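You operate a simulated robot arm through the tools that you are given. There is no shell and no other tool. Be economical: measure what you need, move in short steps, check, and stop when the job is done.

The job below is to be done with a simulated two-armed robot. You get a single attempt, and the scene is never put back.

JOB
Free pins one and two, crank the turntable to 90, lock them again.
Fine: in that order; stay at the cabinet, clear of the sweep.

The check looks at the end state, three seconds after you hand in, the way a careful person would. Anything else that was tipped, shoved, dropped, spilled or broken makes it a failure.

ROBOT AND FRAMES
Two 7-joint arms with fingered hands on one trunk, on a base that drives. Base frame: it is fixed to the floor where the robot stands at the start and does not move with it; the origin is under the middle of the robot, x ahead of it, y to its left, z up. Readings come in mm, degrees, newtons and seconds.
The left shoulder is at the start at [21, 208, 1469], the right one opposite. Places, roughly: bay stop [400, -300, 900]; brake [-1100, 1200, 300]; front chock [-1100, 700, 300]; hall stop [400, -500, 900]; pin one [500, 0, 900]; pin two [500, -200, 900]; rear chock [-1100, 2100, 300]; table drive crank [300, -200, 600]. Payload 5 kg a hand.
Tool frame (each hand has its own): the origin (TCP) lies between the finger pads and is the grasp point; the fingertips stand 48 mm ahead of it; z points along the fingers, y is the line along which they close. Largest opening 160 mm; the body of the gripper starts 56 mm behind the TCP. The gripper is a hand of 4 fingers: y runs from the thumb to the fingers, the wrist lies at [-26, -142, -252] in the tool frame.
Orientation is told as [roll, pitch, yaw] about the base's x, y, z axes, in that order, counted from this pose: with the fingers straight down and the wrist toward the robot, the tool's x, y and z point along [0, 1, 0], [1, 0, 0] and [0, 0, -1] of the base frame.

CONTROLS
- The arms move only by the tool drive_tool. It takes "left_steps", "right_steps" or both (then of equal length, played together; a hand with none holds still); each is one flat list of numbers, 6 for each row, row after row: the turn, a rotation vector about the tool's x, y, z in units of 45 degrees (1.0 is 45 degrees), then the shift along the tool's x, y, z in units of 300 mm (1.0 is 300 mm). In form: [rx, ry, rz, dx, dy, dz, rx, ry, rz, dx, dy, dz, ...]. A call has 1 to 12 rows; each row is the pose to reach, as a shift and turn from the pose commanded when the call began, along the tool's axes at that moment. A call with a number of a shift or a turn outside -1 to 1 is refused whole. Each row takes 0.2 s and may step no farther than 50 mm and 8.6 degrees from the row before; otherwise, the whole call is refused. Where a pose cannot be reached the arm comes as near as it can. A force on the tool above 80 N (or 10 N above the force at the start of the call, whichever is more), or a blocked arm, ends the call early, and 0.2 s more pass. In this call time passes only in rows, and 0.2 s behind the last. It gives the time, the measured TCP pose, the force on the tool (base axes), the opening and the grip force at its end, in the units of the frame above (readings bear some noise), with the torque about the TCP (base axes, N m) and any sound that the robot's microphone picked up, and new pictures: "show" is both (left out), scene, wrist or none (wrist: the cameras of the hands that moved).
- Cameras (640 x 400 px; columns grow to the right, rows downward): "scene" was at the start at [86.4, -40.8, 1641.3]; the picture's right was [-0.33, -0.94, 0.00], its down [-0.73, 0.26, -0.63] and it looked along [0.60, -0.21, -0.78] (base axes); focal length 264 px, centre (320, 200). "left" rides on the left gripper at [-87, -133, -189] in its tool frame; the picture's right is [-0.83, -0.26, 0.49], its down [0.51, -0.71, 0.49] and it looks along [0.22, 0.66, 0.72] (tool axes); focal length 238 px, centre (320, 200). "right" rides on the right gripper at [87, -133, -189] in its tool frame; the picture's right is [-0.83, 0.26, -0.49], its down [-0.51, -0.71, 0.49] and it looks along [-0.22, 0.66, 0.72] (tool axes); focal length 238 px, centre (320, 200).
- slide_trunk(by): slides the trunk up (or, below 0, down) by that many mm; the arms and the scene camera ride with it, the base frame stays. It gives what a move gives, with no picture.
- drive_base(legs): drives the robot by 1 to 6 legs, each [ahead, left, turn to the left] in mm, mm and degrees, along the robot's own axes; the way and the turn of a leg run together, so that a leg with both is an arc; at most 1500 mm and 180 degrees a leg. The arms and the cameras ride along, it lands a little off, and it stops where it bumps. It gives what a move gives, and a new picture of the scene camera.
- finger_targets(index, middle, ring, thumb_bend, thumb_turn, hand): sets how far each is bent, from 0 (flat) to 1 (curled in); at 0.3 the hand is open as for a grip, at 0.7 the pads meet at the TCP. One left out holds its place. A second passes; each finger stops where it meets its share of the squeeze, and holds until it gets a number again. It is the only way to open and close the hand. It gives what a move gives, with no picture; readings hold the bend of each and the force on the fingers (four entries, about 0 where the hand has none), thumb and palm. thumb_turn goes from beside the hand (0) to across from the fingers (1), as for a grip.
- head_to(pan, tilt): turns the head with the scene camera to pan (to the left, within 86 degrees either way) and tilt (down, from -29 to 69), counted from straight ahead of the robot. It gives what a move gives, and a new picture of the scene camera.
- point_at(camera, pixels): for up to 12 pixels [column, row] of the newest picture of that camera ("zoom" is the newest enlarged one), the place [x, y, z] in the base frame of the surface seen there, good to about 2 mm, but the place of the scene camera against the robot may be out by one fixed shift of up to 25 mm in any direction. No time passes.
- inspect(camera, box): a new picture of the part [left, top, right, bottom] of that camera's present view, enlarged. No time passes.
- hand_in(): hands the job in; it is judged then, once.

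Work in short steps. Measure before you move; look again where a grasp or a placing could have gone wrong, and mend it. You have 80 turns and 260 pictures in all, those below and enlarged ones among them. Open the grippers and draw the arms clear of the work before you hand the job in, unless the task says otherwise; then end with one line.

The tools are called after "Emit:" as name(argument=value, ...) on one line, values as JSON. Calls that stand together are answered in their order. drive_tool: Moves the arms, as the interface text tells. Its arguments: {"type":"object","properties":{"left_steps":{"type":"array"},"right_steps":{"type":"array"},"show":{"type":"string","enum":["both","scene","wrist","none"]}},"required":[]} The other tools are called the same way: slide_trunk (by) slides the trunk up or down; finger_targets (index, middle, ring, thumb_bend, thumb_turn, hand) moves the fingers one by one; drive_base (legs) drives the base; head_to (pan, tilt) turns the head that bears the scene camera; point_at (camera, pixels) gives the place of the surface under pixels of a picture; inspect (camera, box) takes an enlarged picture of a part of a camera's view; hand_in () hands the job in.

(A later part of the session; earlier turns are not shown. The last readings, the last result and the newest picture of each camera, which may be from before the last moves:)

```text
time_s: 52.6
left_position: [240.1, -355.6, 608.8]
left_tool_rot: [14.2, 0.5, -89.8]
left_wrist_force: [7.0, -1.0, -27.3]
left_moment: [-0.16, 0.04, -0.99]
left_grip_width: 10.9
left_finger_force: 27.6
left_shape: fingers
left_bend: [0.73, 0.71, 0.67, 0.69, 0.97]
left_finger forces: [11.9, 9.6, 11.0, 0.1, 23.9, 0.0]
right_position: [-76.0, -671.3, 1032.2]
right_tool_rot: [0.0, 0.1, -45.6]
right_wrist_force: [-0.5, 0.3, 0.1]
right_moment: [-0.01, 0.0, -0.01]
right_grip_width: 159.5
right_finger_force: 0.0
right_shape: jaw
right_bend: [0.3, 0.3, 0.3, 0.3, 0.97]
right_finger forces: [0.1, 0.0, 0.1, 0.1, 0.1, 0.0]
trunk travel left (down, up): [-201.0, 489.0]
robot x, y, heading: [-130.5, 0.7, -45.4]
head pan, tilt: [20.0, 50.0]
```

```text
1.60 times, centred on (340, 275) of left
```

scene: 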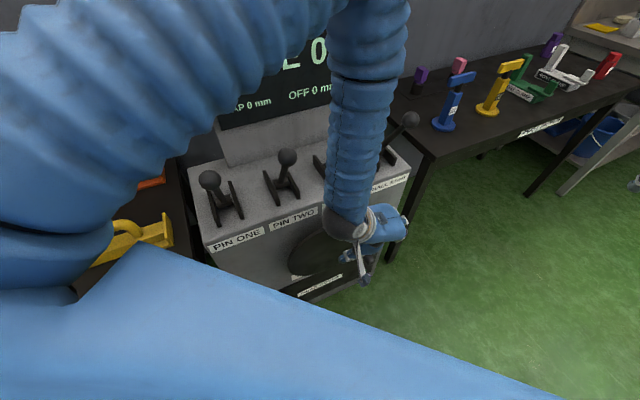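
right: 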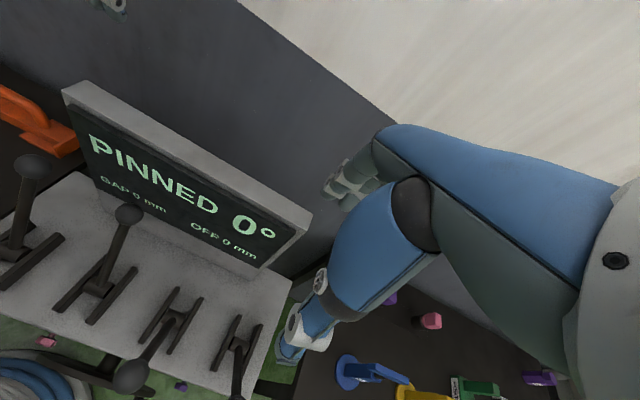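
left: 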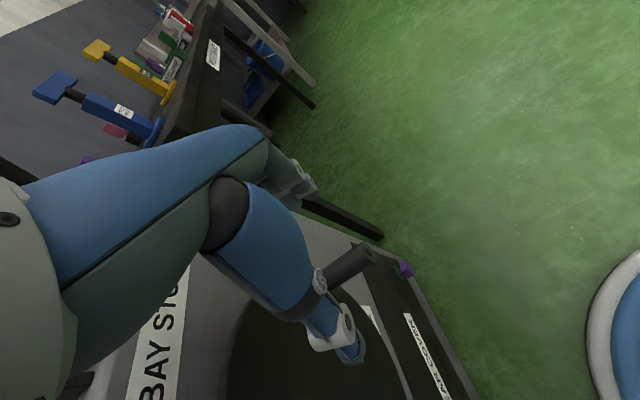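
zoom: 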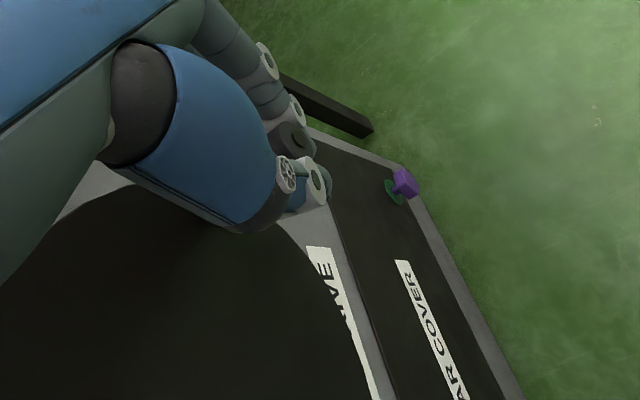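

All four digits hold the handle (10–24 N). I'll try 45° of crank rotation upward and read the display to learn direction and ratio.

Emit:
drive_tool(left_steps=[0, 0, 0, 0.0248, -0.0113, -0.0973, 0, 0, 0, 0.048, -0.0483, -0.1885, 0, 0, 0, 0.068, -0.1083, -0.2671], show="scene")

Emit:
head_to(pan=10, tilt=40)

```text
time_s: 53.5
left_position: [237.3, -326.2, 694.9]
left_tool_rot: [14.3, 0.3, -89.8]
left_wrist_force: [-0.7, 0.7, -0.1]
left_moment: [-0.06, -0.08, 0.0]
left_grip_width: 5.7
left_finger_force: 0.0
left_shape: fingers
left_bend: [0.72, 0.71, 0.72, 0.73, 0.97]
left_finger forces: [0.0, 0.0, 0.1, 0.0, 0.0, 0.1]
right_position: [-78.4, -669.5, 1034.0]
right_tool_rot: [0.1, 0.0, -45.5]
right_wrist_force: [0.0, -0.4, -0.1]
right_moment: [-0.05, -0.05, -0.01]
right_grip_width: 159.5
right_finger_force: 0.1
right_shape: jaw
right_bend: [0.3, 0.3, 0.3, 0.3, 0.97]
right_finger forces: [0.1, 0.0, 0.0, 0.1, 0.0, 0.0]
trunk travel left (down, up): [-201.0, 489.0]
robot x, y, heading: [-130.1, 1.7, -45.7]
head pan, tilt: [20.0, 50.0]
```

scene: 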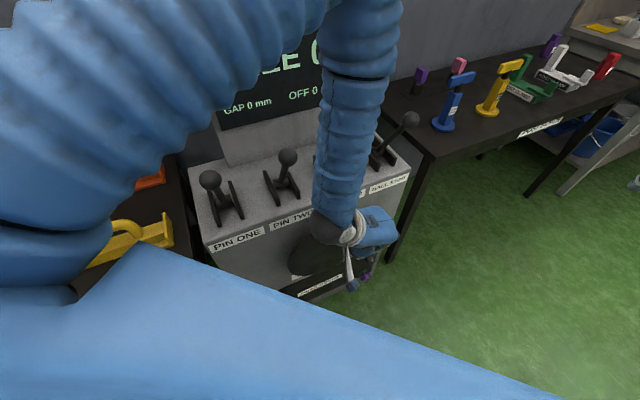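

```text
time_s: 54.2
left_position: [237.3, -325.1, 694.2]
left_tool_rot: [14.2, 0.3, -89.8]
left_wrist_force: [0.6, -0.4, 0.1]
left_moment: [-0.01, -0.01, 0.0]
left_grip_width: 5.6
left_finger_force: 0.0
left_shape: fingers
left_bend: [0.72, 0.71, 0.72, 0.73, 0.97]
left_finger forces: [0.2, 0.1, 0.1, 0.1, 0.1, 0.0]
right_position: [-76.6, -670.4, 1035.7]
right_tool_rot: [-0.1, 0.0, -45.5]
right_wrist_force: [-0.1, 0.4, 0.4]
right_moment: [0.01, 0.01, 0.0]
right_grip_width: 160.0
right_finger_force: 0.0
right_shape: jaw
right_bend: [0.3, 0.3, 0.3, 0.3, 0.97]
right_finger forces: [0.0, 0.0, 0.0, 0.1, 0.0, 0.1]
trunk travel left (down, up): [-201.0, 489.0]
robot x, y, heading: [-127.3, -0.1, -45.3]
head pan, tilt: [10.0, 40.0]
```

scene: 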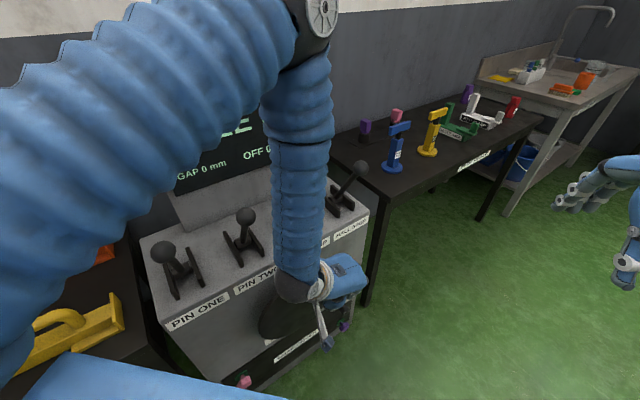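

The hand slipped off upward: grip forces are zero and pads nearly touching. I'll check where the handle is, then regrip with it deeper in the hand.

Emit:
inspect(camera="left", box=[200, 150, 480, 400])

Emit:
finger_targets(hand="left", index=0.3, middle=0.3, ring=0.3, thumb_bend=0.3)

Emit:
inspect(camera="left", box=[240, 150, 520, 400])

```text
1.60 times, centred on (340, 275) of left
```

zoom: 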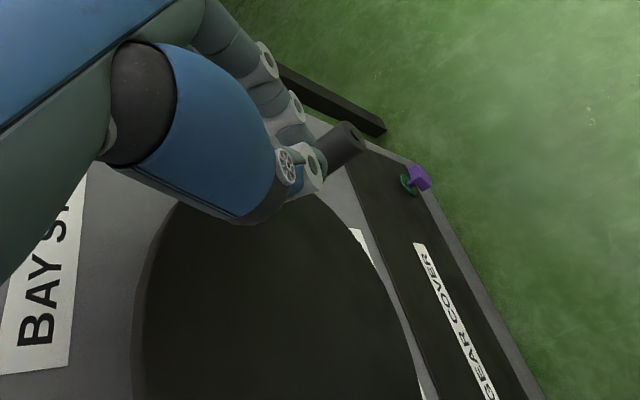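

```text
time_s: 55.2
left_position: [237.2, -324.8, 692.9]
left_tool_rot: [14.2, 0.3, -89.7]
left_wrist_force: [-0.1, 0.0, -0.4]
left_moment: [0.0, 0.02, -0.04]
left_grip_width: 169.7
left_finger_force: 0.0
left_shape: fingers
left_bend: [0.3, 0.3, 0.3, 0.3, 0.97]
left_finger forces: [0.1, 0.0, 0.0, 0.0, 0.0, 0.0]
right_position: [-76.5, -671.4, 1034.1]
right_tool_rot: [0.0, 0.1, -45.6]
right_wrist_force: [0.4, -0.4, 0.8]
right_moment: [0.01, 0.01, -0.01]
right_grip_width: 159.7
right_finger_force: 0.1
right_shape: jaw
right_bend: [0.3, 0.3, 0.3, 0.3, 0.97]
right_finger forces: [0.1, 0.0, 0.0, 0.0, 0.0, 0.0]
trunk travel left (down, up): [-201.0, 489.0]
robot x, y, heading: [-134.6, -0.9, -45.7]
head pan, tilt: [10.0, 40.0]
```

```text
1.60 times, centred on (380, 275) of left
```

zoom: 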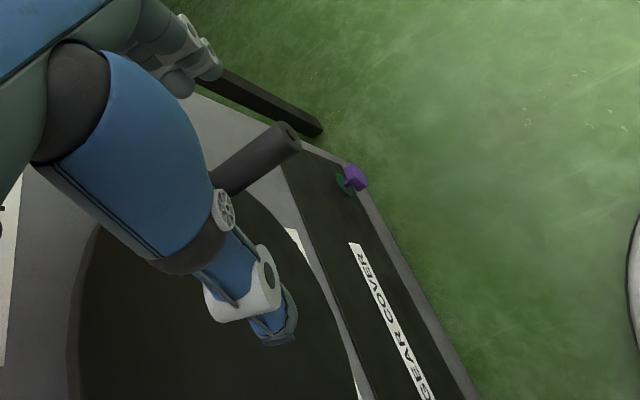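

Emit:
point_at(camera="zoom", pixels=[[285, 137], [265, 155], [240, 165], [225, 178], [255, 170]])

Emit:
inspect(camera="scene", box=[120, 60, 320, 220])

```text
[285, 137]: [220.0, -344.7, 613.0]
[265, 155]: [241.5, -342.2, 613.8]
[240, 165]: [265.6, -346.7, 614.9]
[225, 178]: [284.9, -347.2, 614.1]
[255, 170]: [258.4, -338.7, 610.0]
```

```text
2.50 times, centred on (220, 140) of scene
```

zoom: 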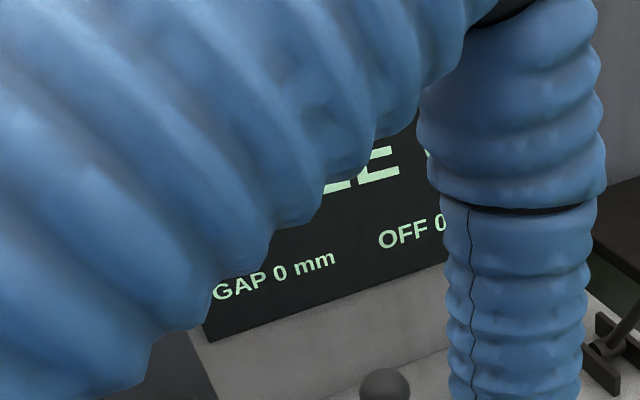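

The handle hasn't moved (centre ≈ y -355, z 604). I'll regrip 27 mm deeper, so the fingers close underneath it.

Emit:
drive_tool(left_steps=[0, 0, 0, 0, 0.1, 0, 0, 0, 0, -0.027, 0.1, 0.12, 0, 0, 0, -0.054, 0.1, 0.24, 0, 0, 0, -0.082, 0.1, 0.361], show="none")

Emit:
finger_targets(hand="left", index=0.85, middle=0.85, ring=0.85, thumb_bend=0.7)

Emit:
inspect(camera="left", box=[200, 150, 480, 400])

```text
time_s: 56.2
left_position: [241.9, -353.9, 580.4]
left_tool_rot: [14.3, 0.3, -89.9]
left_wrist_force: [2.1, -1.4, 0.8]
left_moment: [0.05, 0.19, 0.02]
left_grip_width: 170.2
left_finger_force: 0.0
left_shape: fingers
left_bend: [0.3, 0.3, 0.3, 0.3, 0.97]
left_finger forces: [0.0, 0.1, 0.0, 0.1, 0.1, 0.1]
right_position: [-76.5, -671.2, 1034.2]
right_tool_rot: [-0.1, -0.1, -45.6]
right_wrist_force: [0.8, -0.3, 0.0]
right_moment: [0.02, 0.04, -0.03]
right_grip_width: 159.7
right_finger_force: 0.0
right_shape: jaw
right_bend: [0.3, 0.3, 0.3, 0.3, 0.97]
right_finger forces: [0.1, 0.1, 0.1, 0.0, 0.0, 0.1]
trunk travel left (down, up): [-201.0, 489.0]
robot x, y, heading: [-129.9, -2.1, -45.4]
head pan, tilt: [10.0, 40.0]
```

```text
time_s: 57.2
left_position: [241.7, -352.5, 579.9]
left_tool_rot: [14.1, 0.5, -89.7]
left_wrist_force: [6.6, -1.9, -30.3]
left_moment: [-0.04, 1.05, -0.3]
left_grip_width: 6.8
left_finger_force: 16.7
left_shape: fingers
left_bend: [0.75, 0.79, 0.74, 0.68, 0.97]
left_finger forces: [0.0, 16.3, 16.0, 0.1, 0.1, 0.0]
right_position: [-75.6, -671.0, 1032.0]
right_tool_rot: [0.0, 0.1, -45.5]
right_wrist_force: [-0.6, 0.1, 0.4]
right_moment: [-0.01, -0.01, -0.02]
right_grip_width: 159.5
right_finger_force: 0.1
right_shape: jaw
right_bend: [0.3, 0.3, 0.3, 0.3, 0.97]
right_finger forces: [0.1, 0.1, 0.1, 0.0, 0.0, 0.0]
trunk travel left (down, up): [-201.0, 489.0]
robot x, y, heading: [-133.4, -0.6, -45.4]
head pan, tilt: [10.0, 40.0]
```

```text
1.60 times, centred on (340, 275) of left
```

zoom: 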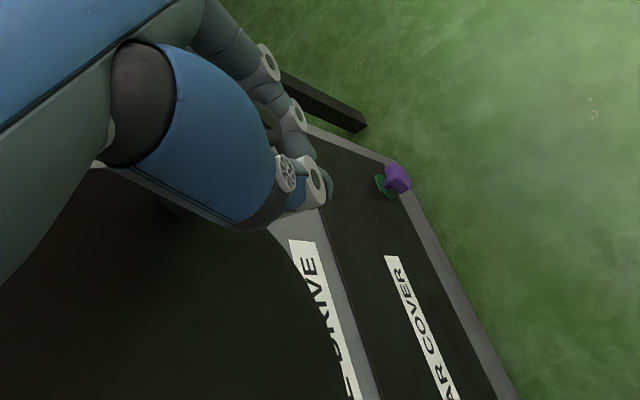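

The handle is now enclosed by fingers, palm and thumb. Trying 30° upward again in small rows.

Emit:
drive_tool(left_steps=[0, 0, 0, 0.0165, -0.0017, -0.0647, 0, 0, 0, 0.0327, -0.015, -0.1284, 0, 0, 0, 0.048, -0.0397, -0.1885], show="none")

Emit:
inspect(camera="left", box=[200, 150, 480, 400])

Emit:
head_to(pan=30, tilt=25)

```text
time_s: 57.6
left_position: [237.9, -349.2, 588.4]
left_tool_rot: [13.6, 1.3, -89.8]
left_wrist_force: [13.8, -21.3, -66.1]
left_moment: [0.37, 2.14, -0.79]
left_grip_width: 6.9
left_finger_force: 35.9
left_shape: fingers
left_bend: [0.75, 0.76, 0.72, 0.68, 0.97]
left_finger forces: [1.3, 39.9, 31.2, 0.0, 0.1, 0.1]
right_position: [-76.6, -673.9, 1031.4]
right_tool_rot: [-0.2, 0.4, -45.6]
right_wrist_force: [0.2, 0.2, 0.4]
right_moment: [-0.02, -0.04, -0.01]
right_grip_width: 159.7
right_finger_force: 0.1
right_shape: jaw
right_bend: [0.3, 0.3, 0.3, 0.3, 0.97]
right_finger forces: [0.1, 0.1, 0.1, 0.0, 0.1, 0.0]
trunk travel left (down, up): [-201.0, 489.0]
robot x, y, heading: [-129.6, 0.6, -45.7]
head pan, tilt: [10.0, 40.0]
stopped in row 1 (left hand): the force on the tool passed its limit (the readings are from after the stop); the commanded pose is now the measured one
```

```text
1.60 times, centred on (340, 275) of left
```

zoom: 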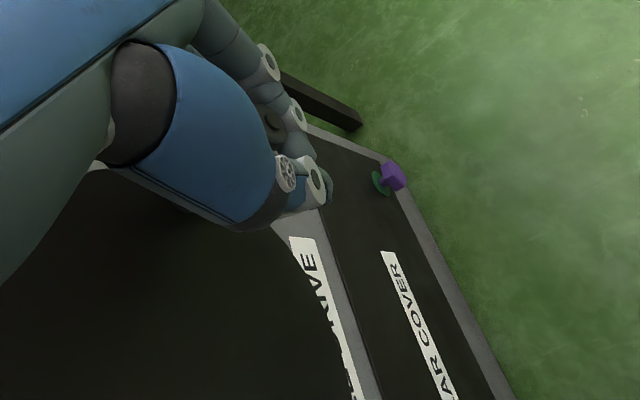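

```text
time_s: 58.4
left_position: [237.0, -349.0, 590.9]
left_tool_rot: [13.6, 1.3, -89.8]
left_wrist_force: [12.5, -23.3, -73.3]
left_moment: [0.37, 2.34, -0.78]
left_grip_width: 6.8
left_finger_force: 39.5
left_shape: fingers
left_bend: [0.75, 0.76, 0.72, 0.68, 0.97]
left_finger forces: [2.6, 44.6, 32.1, 0.1, 0.0, 0.1]
right_position: [-74.7, -672.7, 1031.3]
right_tool_rot: [-0.1, 0.2, -45.5]
right_wrist_force: [0.2, -0.3, 0.1]
right_moment: [0.0, 0.03, 0.01]
right_grip_width: 159.7
right_finger_force: 0.1
right_shape: jaw
right_bend: [0.3, 0.3, 0.3, 0.3, 0.97]
right_finger forces: [0.0, 0.1, 0.0, 0.2, 0.0, 0.0]
trunk travel left (down, up): [-201.0, 489.0]
robot x, y, heading: [-126.8, 2.3, -45.6]
head pan, tilt: [30.0, 25.0]
```

scene: 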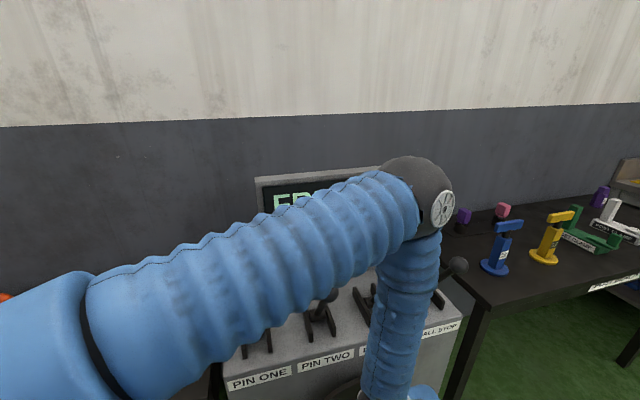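

Upward is blocked (73 N), so zero is an end stop that way. I'll push the handle down the other way.

Emit:
drive_tool(left_steps=[0, 0, 0, -0.016, -0.003, 0.065, 0, 0, 0, -0.033, -0.01, 0.13, 0, 0, 0, -0.049, -0.017, 0.194], show="scene")

Emit:
inspect(camera="left", box=[200, 150, 480, 400])

```text
time_s: 59.2
left_position: [236.3, -342.7, 531.5]
left_tool_rot: [13.8, 0.9, -89.8]
left_wrist_force: [1.6, -0.2, 0.9]
left_moment: [0.01, 0.03, 0.0]
left_grip_width: 6.9
left_finger_force: 0.1
left_shape: fingers
left_bend: [0.75, 0.8, 0.75, 0.68, 0.97]
left_finger forces: [0.0, 0.2, 0.0, 0.0, 0.1, 0.0]
right_position: [-76.7, -670.0, 1035.0]
right_tool_rot: [-0.1, 0.0, -45.6]
right_wrist_force: [0.7, -0.3, -0.3]
right_moment: [-0.03, 0.01, -0.03]
right_grip_width: 159.9
right_finger_force: 0.0
right_shape: jaw
right_bend: [0.3, 0.3, 0.3, 0.3, 0.97]
right_finger forces: [0.0, 0.1, 0.0, 0.0, 0.1, 0.0]
trunk travel left (down, up): [-201.0, 489.0]
robot x, y, heading: [-129.0, 4.9, -45.4]
head pan, tilt: [30.0, 25.0]
```

scene: 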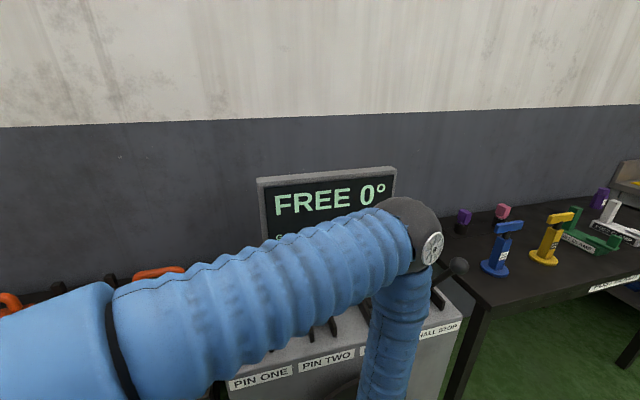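

```text
1.60 times, centred on (340, 275) of left
```

zoom: 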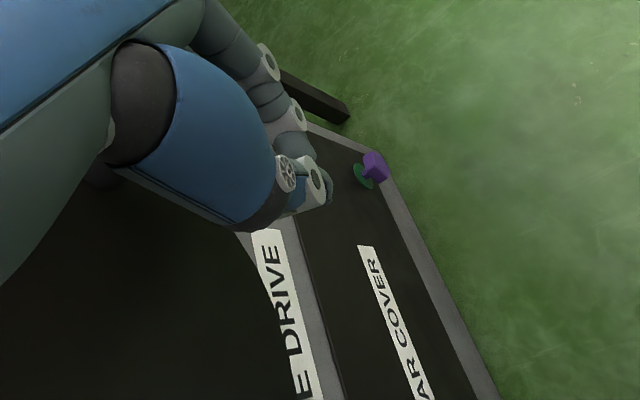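

No load yet, so there's slack before the palm meets the handle. Display is readable from here (FREE 0°). I'll continue down another 50 mm.

Emit:
drive_tool(left_steps=[0, 0, 0, -0.014, -0.01, 0.054, 0, 0, 0, -0.028, -0.03, 0.108, 0, 0, 0, -0.041, -0.05, 0.162], show="scene")

Emit:
inspect(camera="left", box=[200, 50, 480, 400])

```text
time_s: 59.9
left_position: [238.5, -351.9, 504.7]
left_tool_rot: [14.2, -1.0, -90.2]
left_wrist_force: [-2.6, -9.9, 3.4]
left_moment: [0.81, -0.31, 0.14]
left_grip_width: 6.9
left_finger_force: 5.2
left_shape: fingers
left_bend: [0.75, 0.8, 0.75, 0.68, 0.97]
left_finger forces: [0.0, 0.0, 0.0, 0.0, 0.0, 10.2]
right_position: [-79.8, -671.7, 1034.9]
right_tool_rot: [-0.1, 0.0, -45.7]
right_wrist_force: [1.2, 1.6, 0.8]
right_moment: [-0.07, 0.09, -0.05]
right_grip_width: 159.9
right_finger_force: 0.0
right_shape: jaw
right_bend: [0.3, 0.3, 0.3, 0.3, 0.97]
right_finger forces: [0.1, 0.0, 0.1, 0.0, 0.0, 0.0]
trunk travel left (down, up): [-201.0, 489.0]
robot x, y, heading: [-129.9, -2.1, -45.6]
head pan, tilt: [30.0, 25.0]
stopped in row 3 (left hand): the force on the tool passed its limit (the readings are from after the stop); the commanded pose is now the measured one
```

scene: 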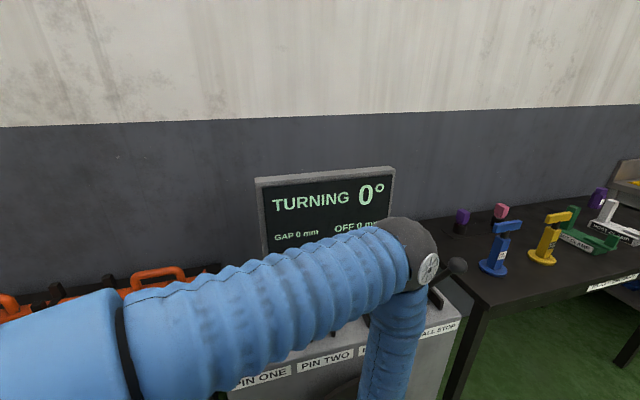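

```text
1.14 times, centred on (340, 225) of left
```

zoom: 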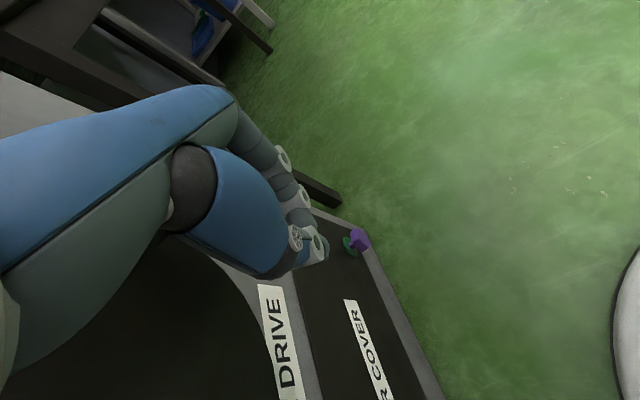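

The display says TURNING, so down is the right direction; the palm now bears on the handle. I'll curl all fingers fully to trap the handle against the palm in a power grip, then push slowly.

Emit:
finger_targets(hand="left", index=1.0, middle=1.0, ring=1.0, thumb_bend=0.8)

Emit:
drive_tool(left_steps=[0, 0, 0, -0.006, -0.004, 0.024, 0, 0, 0, -0.012, -0.009, 0.048, 0, 0, 0, -0.018, -0.015, 0.072, 0, 0, 0, -0.024, -0.022, 0.096], show="scene")

Emit:
inspect(camera="left", box=[120, 100, 440, 360])

```text
time_s: 60.9
left_position: [238.6, -349.2, 502.6]
left_tool_rot: [14.1, -0.5, -90.0]
left_wrist_force: [-0.7, 10.8, -9.0]
left_moment: [-0.89, 0.16, 0.36]
left_grip_width: 7.1
left_finger_force: 9.4
left_shape: fingers
left_bend: [0.83, 1.0, 0.99, 0.76, 0.97]
left_finger forces: [0.1, 3.1, 13.8, 0.0, 0.0, 2.4]
right_position: [-79.5, -671.1, 1035.2]
right_tool_rot: [-0.1, 0.1, -45.8]
right_wrist_force: [0.0, 0.2, -0.2]
right_moment: [-0.01, -0.01, 0.01]
right_grip_width: 159.7
right_finger_force: 0.1
right_shape: jaw
right_bend: [0.3, 0.3, 0.3, 0.3, 0.97]
right_finger forces: [0.1, 0.1, 0.0, 0.0, 0.0, 0.1]
trunk travel left (down, up): [-201.0, 489.0]
robot x, y, heading: [-132.7, 0.4, -45.6]
head pan, tilt: [30.0, 25.0]
```

```text
time_s: 61.9
left_position: [238.3, -343.8, 470.5]
left_tool_rot: [14.1, -0.6, -90.0]
left_wrist_force: [6.5, -21.4, -1.1]
left_moment: [1.99, 1.05, 0.38]
left_grip_width: 7.6
left_finger_force: 14.3
left_shape: fingers
left_bend: [0.84, 1.0, 0.99, 0.77, 0.97]
left_finger forces: [0.1, 0.0, 9.0, 0.0, 0.0, 20.6]
right_position: [-79.2, -673.6, 1032.7]
right_tool_rot: [0.1, 0.1, -45.9]
right_wrist_force: [0.6, 0.1, -0.1]
right_moment: [0.02, 0.0, 0.03]
right_grip_width: 159.8
right_finger_force: 0.0
right_shape: jaw
right_bend: [0.3, 0.3, 0.3, 0.3, 0.97]
right_finger forces: [0.0, 0.0, 0.0, 0.1, 0.1, 0.1]
trunk travel left (down, up): [-201.0, 489.0]
robot x, y, heading: [-128.9, 2.1, -45.7]
head pan, tilt: [30.0, 25.0]
```

scene: 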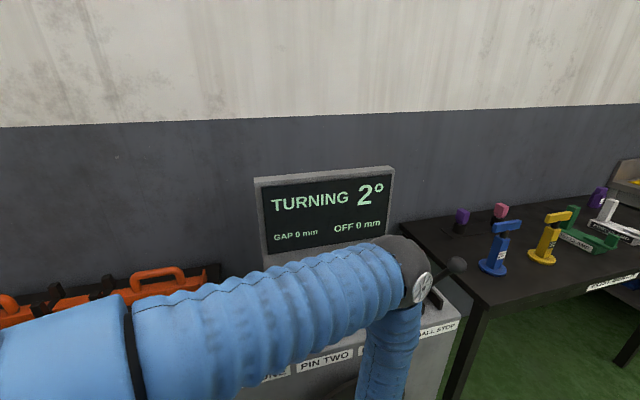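

```text
1.54 times, centred on (280, 230) of left
```

zoom: 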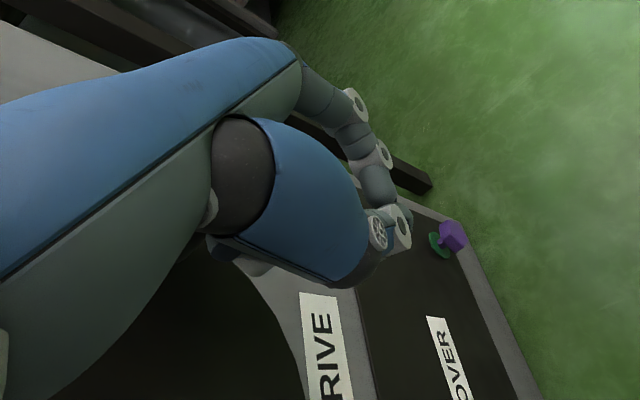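

Slow pushing works: 2°. About 28° of crank gave 2°, so roughly 2½–3½ turns are needed. I'll follow the circle in 6° rows for 72°.

Emit:
drive_tool(left_steps=[0, 0, 0, -0.0081, -0.023, 0.032, 0, 0, 0, -0.0156, -0.0493, 0.0611, 0, 0, 0, -0.0223, -0.0787, 0.0876, 0, 0, 0, -0.0283, -0.1107, 0.1112, 0, 0, 0, -0.0334, -0.145, 0.1313, 0, 0, 0, -0.0376, -0.1813, 0.1477, 0, 0, 0, -0.0408, -0.2193, 0.1604, 0, 0, 0, -0.043, -0.2587, 0.1691, 0, 0, 0, -0.0443, -0.2983, 0.1739, 0, 0, 0, -0.0444, -0.3383, 0.1746, 0, 0, 0, -0.0435, -0.3783, 0.171, 0, 0, 0, -0.0416, -0.4177, 0.1636])

Emit:
inspect(camera="left", box=[120, 100, 440, 360])

```text
time_s: 64.5
left_position: [238.3, -214.5, 420.4]
left_tool_rot: [14.1, -0.3, -90.0]
left_wrist_force: [0.0, 32.9, -12.9]
left_moment: [-2.41, 0.18, 0.61]
left_grip_width: 7.7
left_finger_force: 17.6
left_shape: fingers
left_bend: [0.84, 0.98, 0.98, 0.77, 0.97]
left_finger forces: [0.1, 15.4, 20.4, 0.0, 0.0, 0.0]
right_position: [-77.9, -670.4, 1034.2]
right_tool_rot: [-0.1, -0.1, -45.7]
right_wrist_force: [-0.2, 0.7, -0.1]
right_moment: [-0.01, -0.01, 0.03]
right_grip_width: 159.7
right_finger_force: 0.1
right_shape: jaw
right_bend: [0.3, 0.3, 0.3, 0.3, 0.97]
right_finger forces: [0.1, 0.0, 0.0, 0.0, 0.0, 0.0]
trunk travel left (down, up): [-201.0, 489.0]
robot x, y, heading: [-127.7, -2.0, -45.9]
head pan, tilt: [30.0, 25.0]
```

scene: 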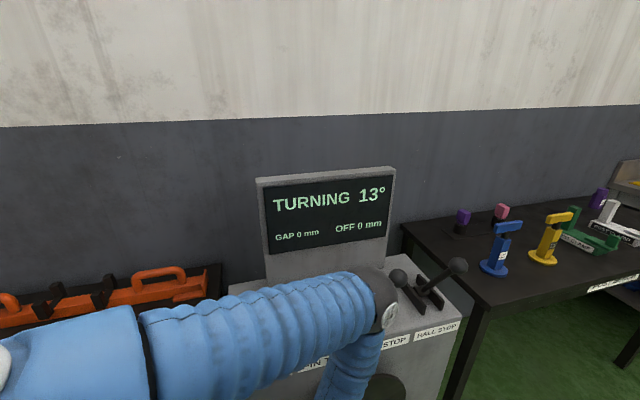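
left: 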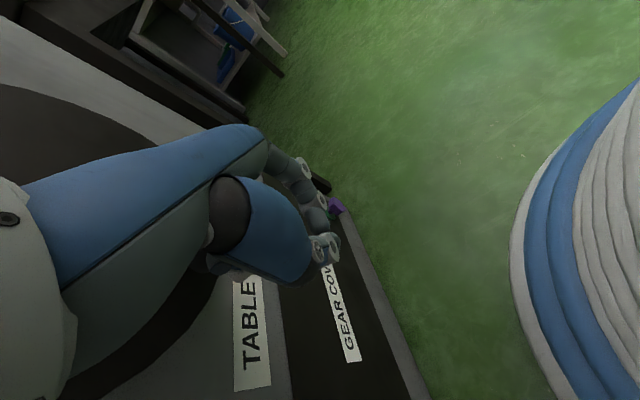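

```text
1.54 times, centred on (280, 230) of left
```

zoom: 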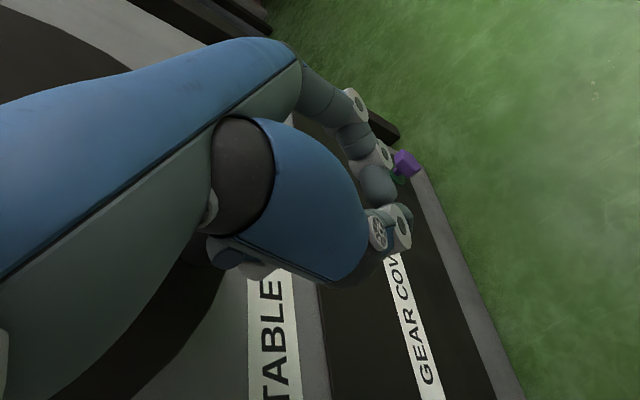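

Now 13°: about 6° of crank per degree, so roughly 1½ turns in total. Before going on, I'll check that the elbow and forearm stay clear of the lever balls.

Emit:
point_at(camera="scene", pixels=[[385, 285], [340, 290], [280, 310], [350, 370], [372, 350], [250, 340], [396, 275], [370, 275]])

Emit:
head_to(pan=35, tilt=45)

```text
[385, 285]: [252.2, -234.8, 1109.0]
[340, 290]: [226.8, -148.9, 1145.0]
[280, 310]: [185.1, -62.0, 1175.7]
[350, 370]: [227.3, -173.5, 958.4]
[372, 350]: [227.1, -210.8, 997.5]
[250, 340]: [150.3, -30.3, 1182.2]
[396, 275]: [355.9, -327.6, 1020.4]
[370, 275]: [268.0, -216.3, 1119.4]
```

```text
time_s: 65.3
left_position: [238.4, -221.8, 422.0]
left_tool_rot: [14.2, -0.9, -90.3]
left_wrist_force: [-4.5, 18.7, -12.6]
left_moment: [-1.4, -0.1, 0.36]
left_grip_width: 7.4
left_finger_force: 11.6
left_shape: fingers
left_bend: [0.84, 0.96, 0.95, 0.77, 0.97]
left_finger forces: [0.1, 11.5, 11.7, 0.0, 0.0, 0.0]
right_position: [-79.7, -671.4, 1035.2]
right_tool_rot: [-0.1, 0.0, -45.8]
right_wrist_force: [0.2, 0.7, -0.3]
right_moment: [0.0, 0.0, -0.01]
right_grip_width: 159.8
right_finger_force: 0.1
right_shape: jaw
right_bend: [0.3, 0.3, 0.3, 0.3, 0.97]
right_finger forces: [0.1, 0.1, 0.0, 0.0, 0.1, 0.0]
trunk travel left (down, up): [-201.0, 489.0]
robot x, y, heading: [-132.4, 2.1, -45.6]
head pan, tilt: [35.0, 45.0]
```

scene: 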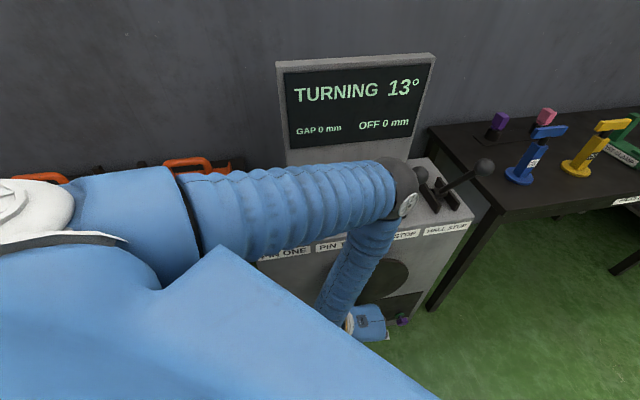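

The elbow (~z 1090) clears the balls (top 1020). I'll continue another 36° carefully and look.

Emit:
drive_tool(left_steps=[0, 0, 0, 0.0029, -0.0383, -0.0113, 0, 0, 0, 0.0067, -0.0753, -0.0265, 0, 0, 0, 0.0116, -0.1103, -0.0456, 0, 0, 0, 0.0173, -0.1433, -0.0679, 0, 0, 0, 0.0238, -0.1737, -0.0934, 0, 0, 0, 0.031, -0.201, -0.1219])

Emit:
inspect(camera="left", box=[80, 100, 400, 360])

```text
time_s: 66.0
left_position: [236.5, -208.2, 430.1]
left_tool_rot: [14.0, -1.5, -90.7]
left_wrist_force: [7.9, -14.1, -45.6]
left_moment: [1.34, 2.32, -0.61]
left_grip_width: 7.6
left_finger_force: 28.5
left_shape: fingers
left_bend: [0.84, 1.0, 0.94, 0.77, 0.97]
left_finger forces: [0.1, 6.3, 51.8, 0.0, 0.0, 0.0]
right_position: [-80.2, -673.8, 1033.9]
right_tool_rot: [-0.1, 0.1, -46.0]
right_wrist_force: [-0.2, 0.0, 0.2]
right_moment: [-0.1, 0.02, -0.03]
right_grip_width: 159.7
right_finger_force: 0.0
right_shape: jaw
right_bend: [0.3, 0.3, 0.3, 0.3, 0.97]
right_finger forces: [0.0, 0.1, 0.0, 0.0, 0.0, 0.0]
trunk travel left (down, up): [-201.0, 489.0]
robot x, y, heading: [-133.6, -0.0, -46.1]
head pan, tilt: [35.0, 45.0]
stopped in row 3 (left hand): the force on the tool passed its limit (the readings are from after the stop); the commanded pose is now the measured one
```

scene: 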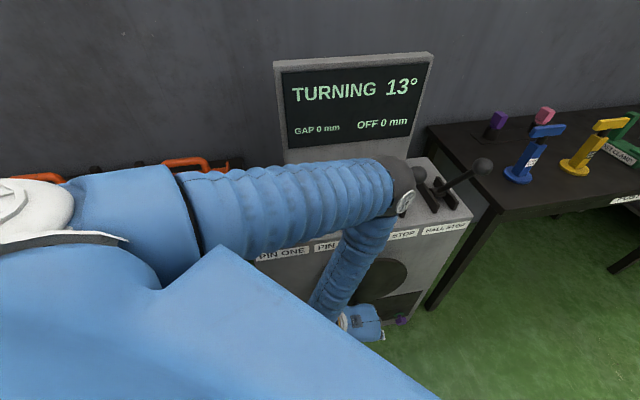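
left: 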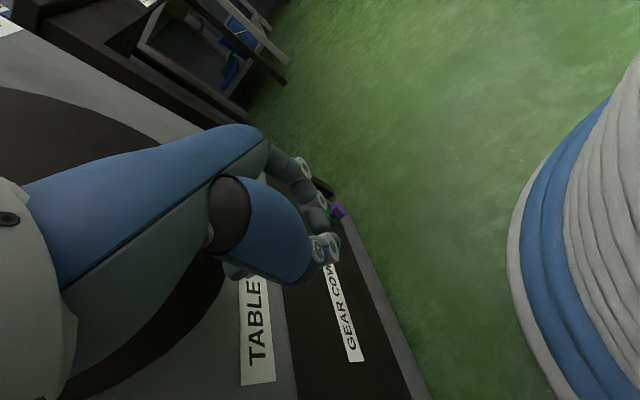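

```text
1.54 times, centred on (240, 230) of left
```

zoom: 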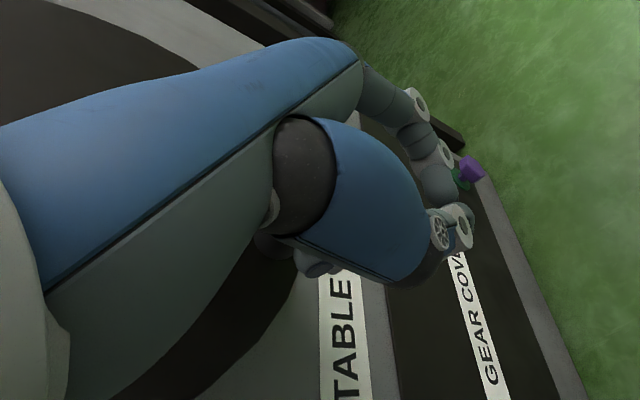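

Stopped because the ring finger pulled 52 N upward: the handle is lagging my assumed angle. I'll measure the handle, which is visible below the thumb at about (270,240) in the enlargement.

Emit:
point_at(camera="zoom", pixels=[[270, 243], [262, 240], [315, 265], [325, 268], [285, 255], [300, 262]])

Emit:
inspect(camera="scene", box=[300, 220, 460, 360])

```text
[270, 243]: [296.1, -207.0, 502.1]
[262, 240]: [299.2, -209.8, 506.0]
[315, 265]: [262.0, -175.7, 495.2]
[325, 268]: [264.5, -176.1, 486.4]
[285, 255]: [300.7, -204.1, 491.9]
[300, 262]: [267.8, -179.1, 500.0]
```

```text
2.86 times, centred on (380, 290) of scene
```

zoom: 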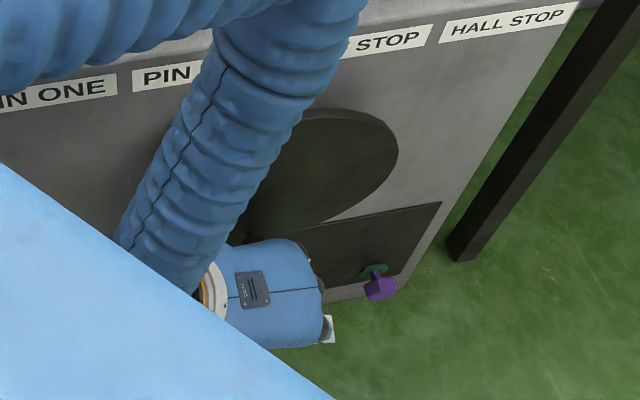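

The handle is at α≈280°, sitting 64 mm above the TCP in the curled fingers. I'll re-base the circle on that and continue slowly to about 350°.

Emit:
drive_tool(left_steps=[0, 0, 0, 0.0022, -0.039, -0.0087, 0, 0, 0, 0.0054, -0.077, -0.0213, 0, 0, 0, 0.0096, -0.1133, -0.0378, 0, 0, 0, 0.0147, -0.1477, -0.0579, 0, 0, 0, 0.0207, -0.18, -0.0815, 0, 0, 0, 0.0275, -0.2093, -0.108, 0, 0, 0, 0.0349, -0.2357, -0.1371, 0, 0, 0, 0.043, -0.2587, -0.1691, 0, 0, 0, 0.0517, -0.278, -0.203, 0, 0, 0, 0.0608, -0.2937, -0.2389, 0, 0, 0, 0.0703, -0.3053, -0.2761, 0, 0, 0, 0.08, -0.313, -0.3142])

Emit:
inspect(camera="left", box=[80, 100, 400, 360])

```text
time_s: 68.6
left_position: [235.5, -117.2, 526.4]
left_tool_rot: [14.1, -2.1, -91.0]
left_wrist_force: [-13.2, -65.3, -5.0]
left_moment: [4.77, -0.69, -2.69]
left_grip_width: 7.6
left_finger_force: 32.9
left_shape: fingers
left_bend: [0.84, 1.0, 0.95, 0.77, 0.97]
left_finger forces: [0.0, 0.9, 64.6, 0.0, 0.0, 0.0]
right_position: [-82.4, -675.9, 1032.3]
right_tool_rot: [0.1, 0.0, -46.0]
right_wrist_force: [-0.1, -0.1, -0.1]
right_moment: [-0.04, 0.0, 0.05]
right_grip_width: 159.9
right_finger_force: 0.0
right_shape: jaw
right_bend: [0.3, 0.3, 0.3, 0.3, 0.97]
right_finger forces: [0.0, 0.1, 0.0, 0.1, 0.0, 0.1]
trunk travel left (down, up): [-201.0, 489.0]
robot x, y, heading: [-133.0, -3.2, -45.9]
head pan, tilt: [35.0, 45.0]
```

scene: 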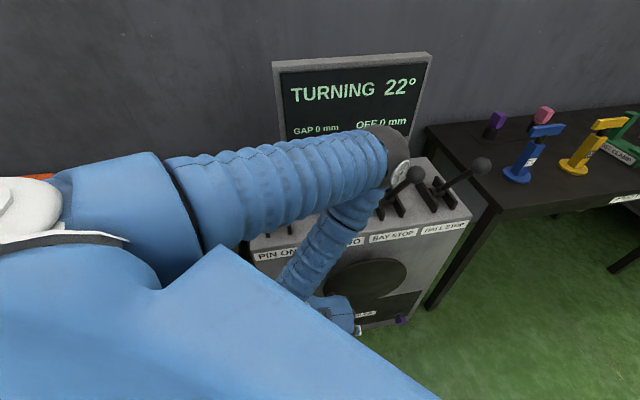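
left: 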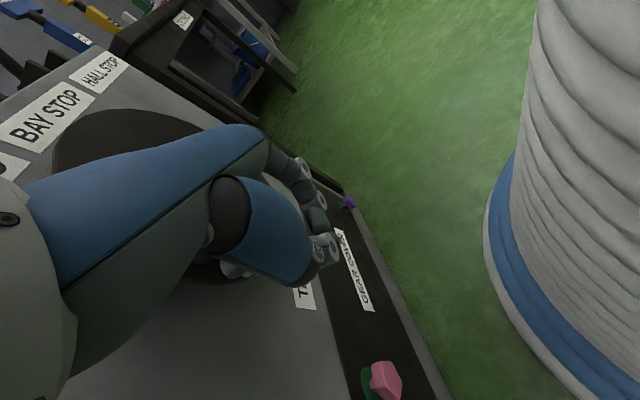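

```text
1.54 times, centred on (240, 230) of left
```

zoom: 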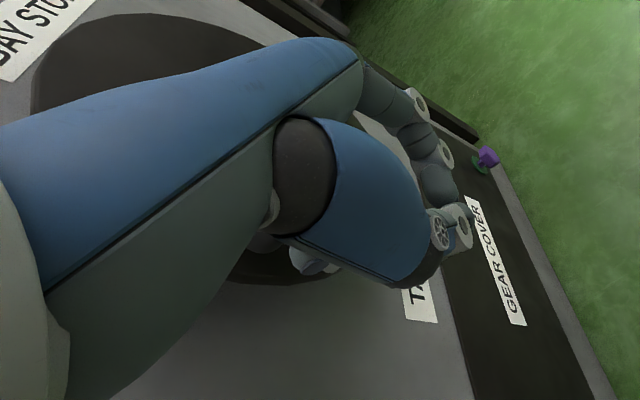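

22° now. There's a radial load (-65 N in y), so my circle runs too far toward +y. I'll measure the handle's place again.

Emit:
point_at(camera="zoom", pixels=[[262, 240], [280, 248], [310, 262], [330, 267], [250, 262]])

Emit:
inspect(camera="left", box=[190, 190, 290, 290])

```text
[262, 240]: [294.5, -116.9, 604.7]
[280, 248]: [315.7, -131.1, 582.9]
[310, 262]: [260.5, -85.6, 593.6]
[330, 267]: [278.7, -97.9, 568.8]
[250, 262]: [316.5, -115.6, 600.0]
```

```text
4.00 times, centred on (240, 240) of left
```

zoom: 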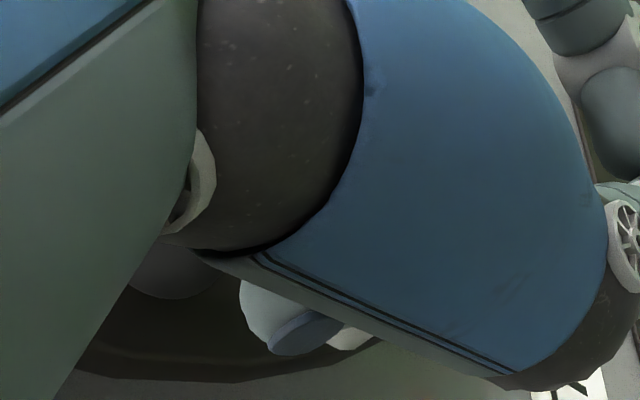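

The estimate fits a ~7.5:1 ratio with the handle at α≈349° and about 70 mm above the TCP. I'll continue up and over the top with a slightly smaller y and a gradual thumb-side offset.

Emit:
drive_tool(left_steps=[0, 0, 0, 0.0099, 0.0167, -0.0388, 0, 0, 0, 0.0214, 0.0243, -0.0841, 0, 0, 0, 0.0328, 0.037, -0.129, 0, 0, 0, 0.044, 0.0553, -0.173, 0, 0, 0, 0.0548, 0.0827, -0.2153, 0, 0, 0, 0.0649, 0.115, -0.2551, 0, 0, 0, 0.0744, 0.152, -0.2923, 0, 0, 0, 0.0821, 0.1937, -0.3223, 0, 0, 0, 0.0887, 0.236, -0.3485, 0, 0, 0, 0.0935, 0.2783, -0.3673, 0, 0, 0, 0.0962, 0.3203, -0.3779, 0, 0, 0, 0.0975, 0.3643, -0.3831])

Emit:
inspect(camera="left", box=[80, 100, 400, 360])

```text
time_s: 69.5
left_position: [235.8, -129.2, 573.4]
left_tool_rot: [13.9, -2.2, -91.0]
left_wrist_force: [3.9, -37.4, 16.2]
left_moment: [2.26, -0.15, -1.52]
left_grip_width: 7.7
left_finger_force: 26.8
left_shape: fingers
left_bend: [0.84, 1.0, 0.95, 0.77, 0.97]
left_finger forces: [0.0, 5.4, 47.0, 0.0, 0.0, 0.0]
right_position: [-83.5, -675.5, 1036.5]
right_tool_rot: [0.0, 0.1, -46.0]
right_wrist_force: [0.9, 1.2, 1.5]
right_moment: [-0.06, -0.05, 0.01]
right_grip_width: 160.0
right_finger_force: 0.0
right_shape: jaw
right_bend: [0.3, 0.3, 0.3, 0.3, 0.97]
right_finger forces: [0.1, 0.0, 0.0, 0.1, 0.1, 0.0]
trunk travel left (down, up): [-201.0, 489.0]
robot x, y, heading: [-130.1, -4.9, -46.1]
head pan, tilt: [35.0, 45.0]
stopped in row 4 (left hand): the force on the tool passed its limit (the readings are from after the stop); the commanded pose is now the measured one
```

scene: 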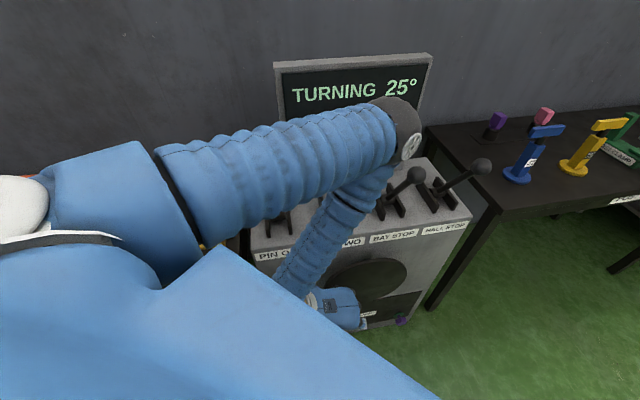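
left: 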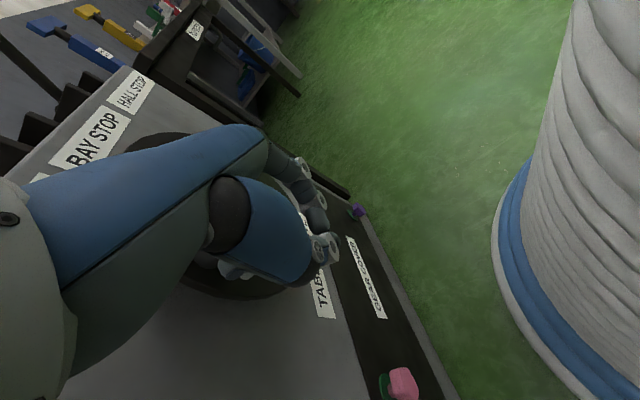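

```text
1.54 times, centred on (240, 230) of left
```

zoom: 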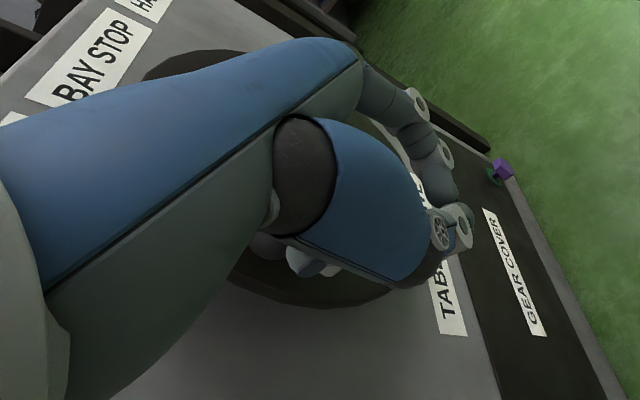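

25°, consistent with 7.5:1 (handle α≈11°). The persistent -y load means the true circle is slightly smaller (centre y -245, R≈111), so I'll re-base and continue over the top.

Emit:
drive_tool(left_steps=[0, 0, 0, 0.0098, 0.0273, -0.0385, 0, 0, 0, 0.0202, 0.0507, -0.0792, 0, 0, 0, 0.03, 0.079, -0.1177, 0, 0, 0, 0.0391, 0.1117, -0.1536, 0, 0, 0, 0.0472, 0.149, -0.1856, 0, 0, 0, 0.0545, 0.19, -0.214, 0, 0, 0, 0.0598, 0.2343, -0.235, 0, 0, 0, 0.064, 0.2813, -0.2515, 0, 0, 0, 0.0661, 0.3273, -0.2596, 0, 0, 0, 0.0668, 0.3747, -0.2625, 0, 0, 0, 0.0654, 0.423, -0.257, 0, 0, 0, 0.0627, 0.4683, -0.2464])

Emit:
inspect(camera="left", box=[80, 100, 400, 360])

```text
time_s: 70.4
left_position: [234.3, -146.8, 609.2]
left_tool_rot: [13.7, -1.1, -90.7]
left_wrist_force: [8.3, -35.5, 5.4]
left_moment: [2.16, 0.37, -1.34]
left_grip_width: 7.7
left_finger_force: 28.0
left_shape: fingers
left_bend: [0.84, 1.0, 0.95, 0.77, 0.97]
left_finger forces: [0.0, 4.5, 52.2, 0.0, 0.1, 0.0]
right_position: [-82.3, -674.8, 1034.9]
right_tool_rot: [-0.1, 0.0, -45.9]
right_wrist_force: [-0.4, 1.5, 0.0]
right_moment: [-0.03, -0.05, -0.02]
right_grip_width: 159.6
right_finger_force: 0.1
right_shape: jaw
right_bend: [0.3, 0.3, 0.3, 0.3, 0.97]
right_finger forces: [0.0, 0.1, 0.0, 0.0, 0.1, 0.0]
trunk travel left (down, up): [-201.0, 489.0]
robot x, y, heading: [-127.6, -3.3, -45.9]
head pan, tilt: [35.0, 45.0]
stopped in row 4 (left hand): the force on the tool passed its limit (the readings are from after the stop); the commanded pose is now the measured one
```

scene: 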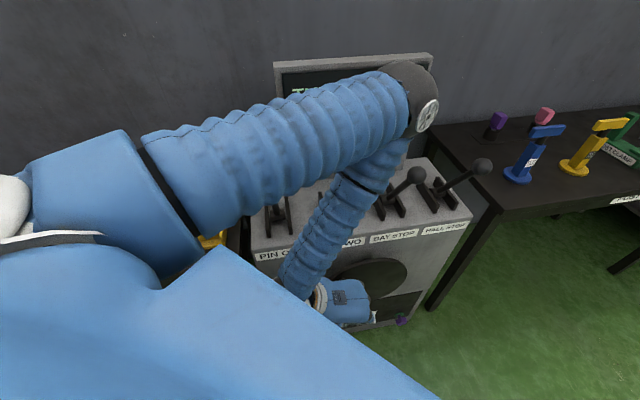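
left: 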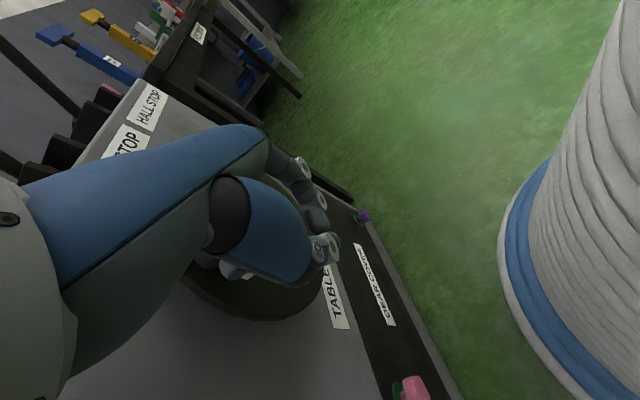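

```text
1.54 times, centred on (240, 230) of left
```

zoom: 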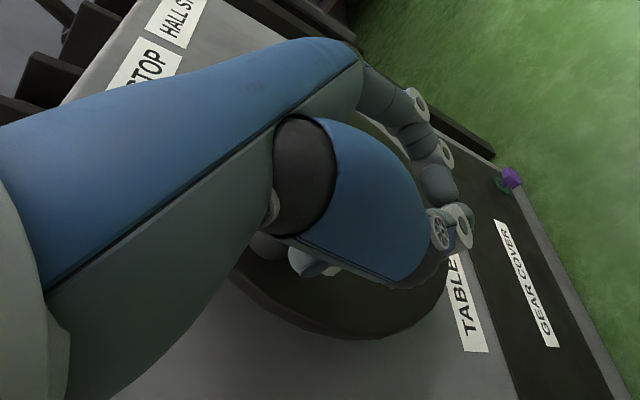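

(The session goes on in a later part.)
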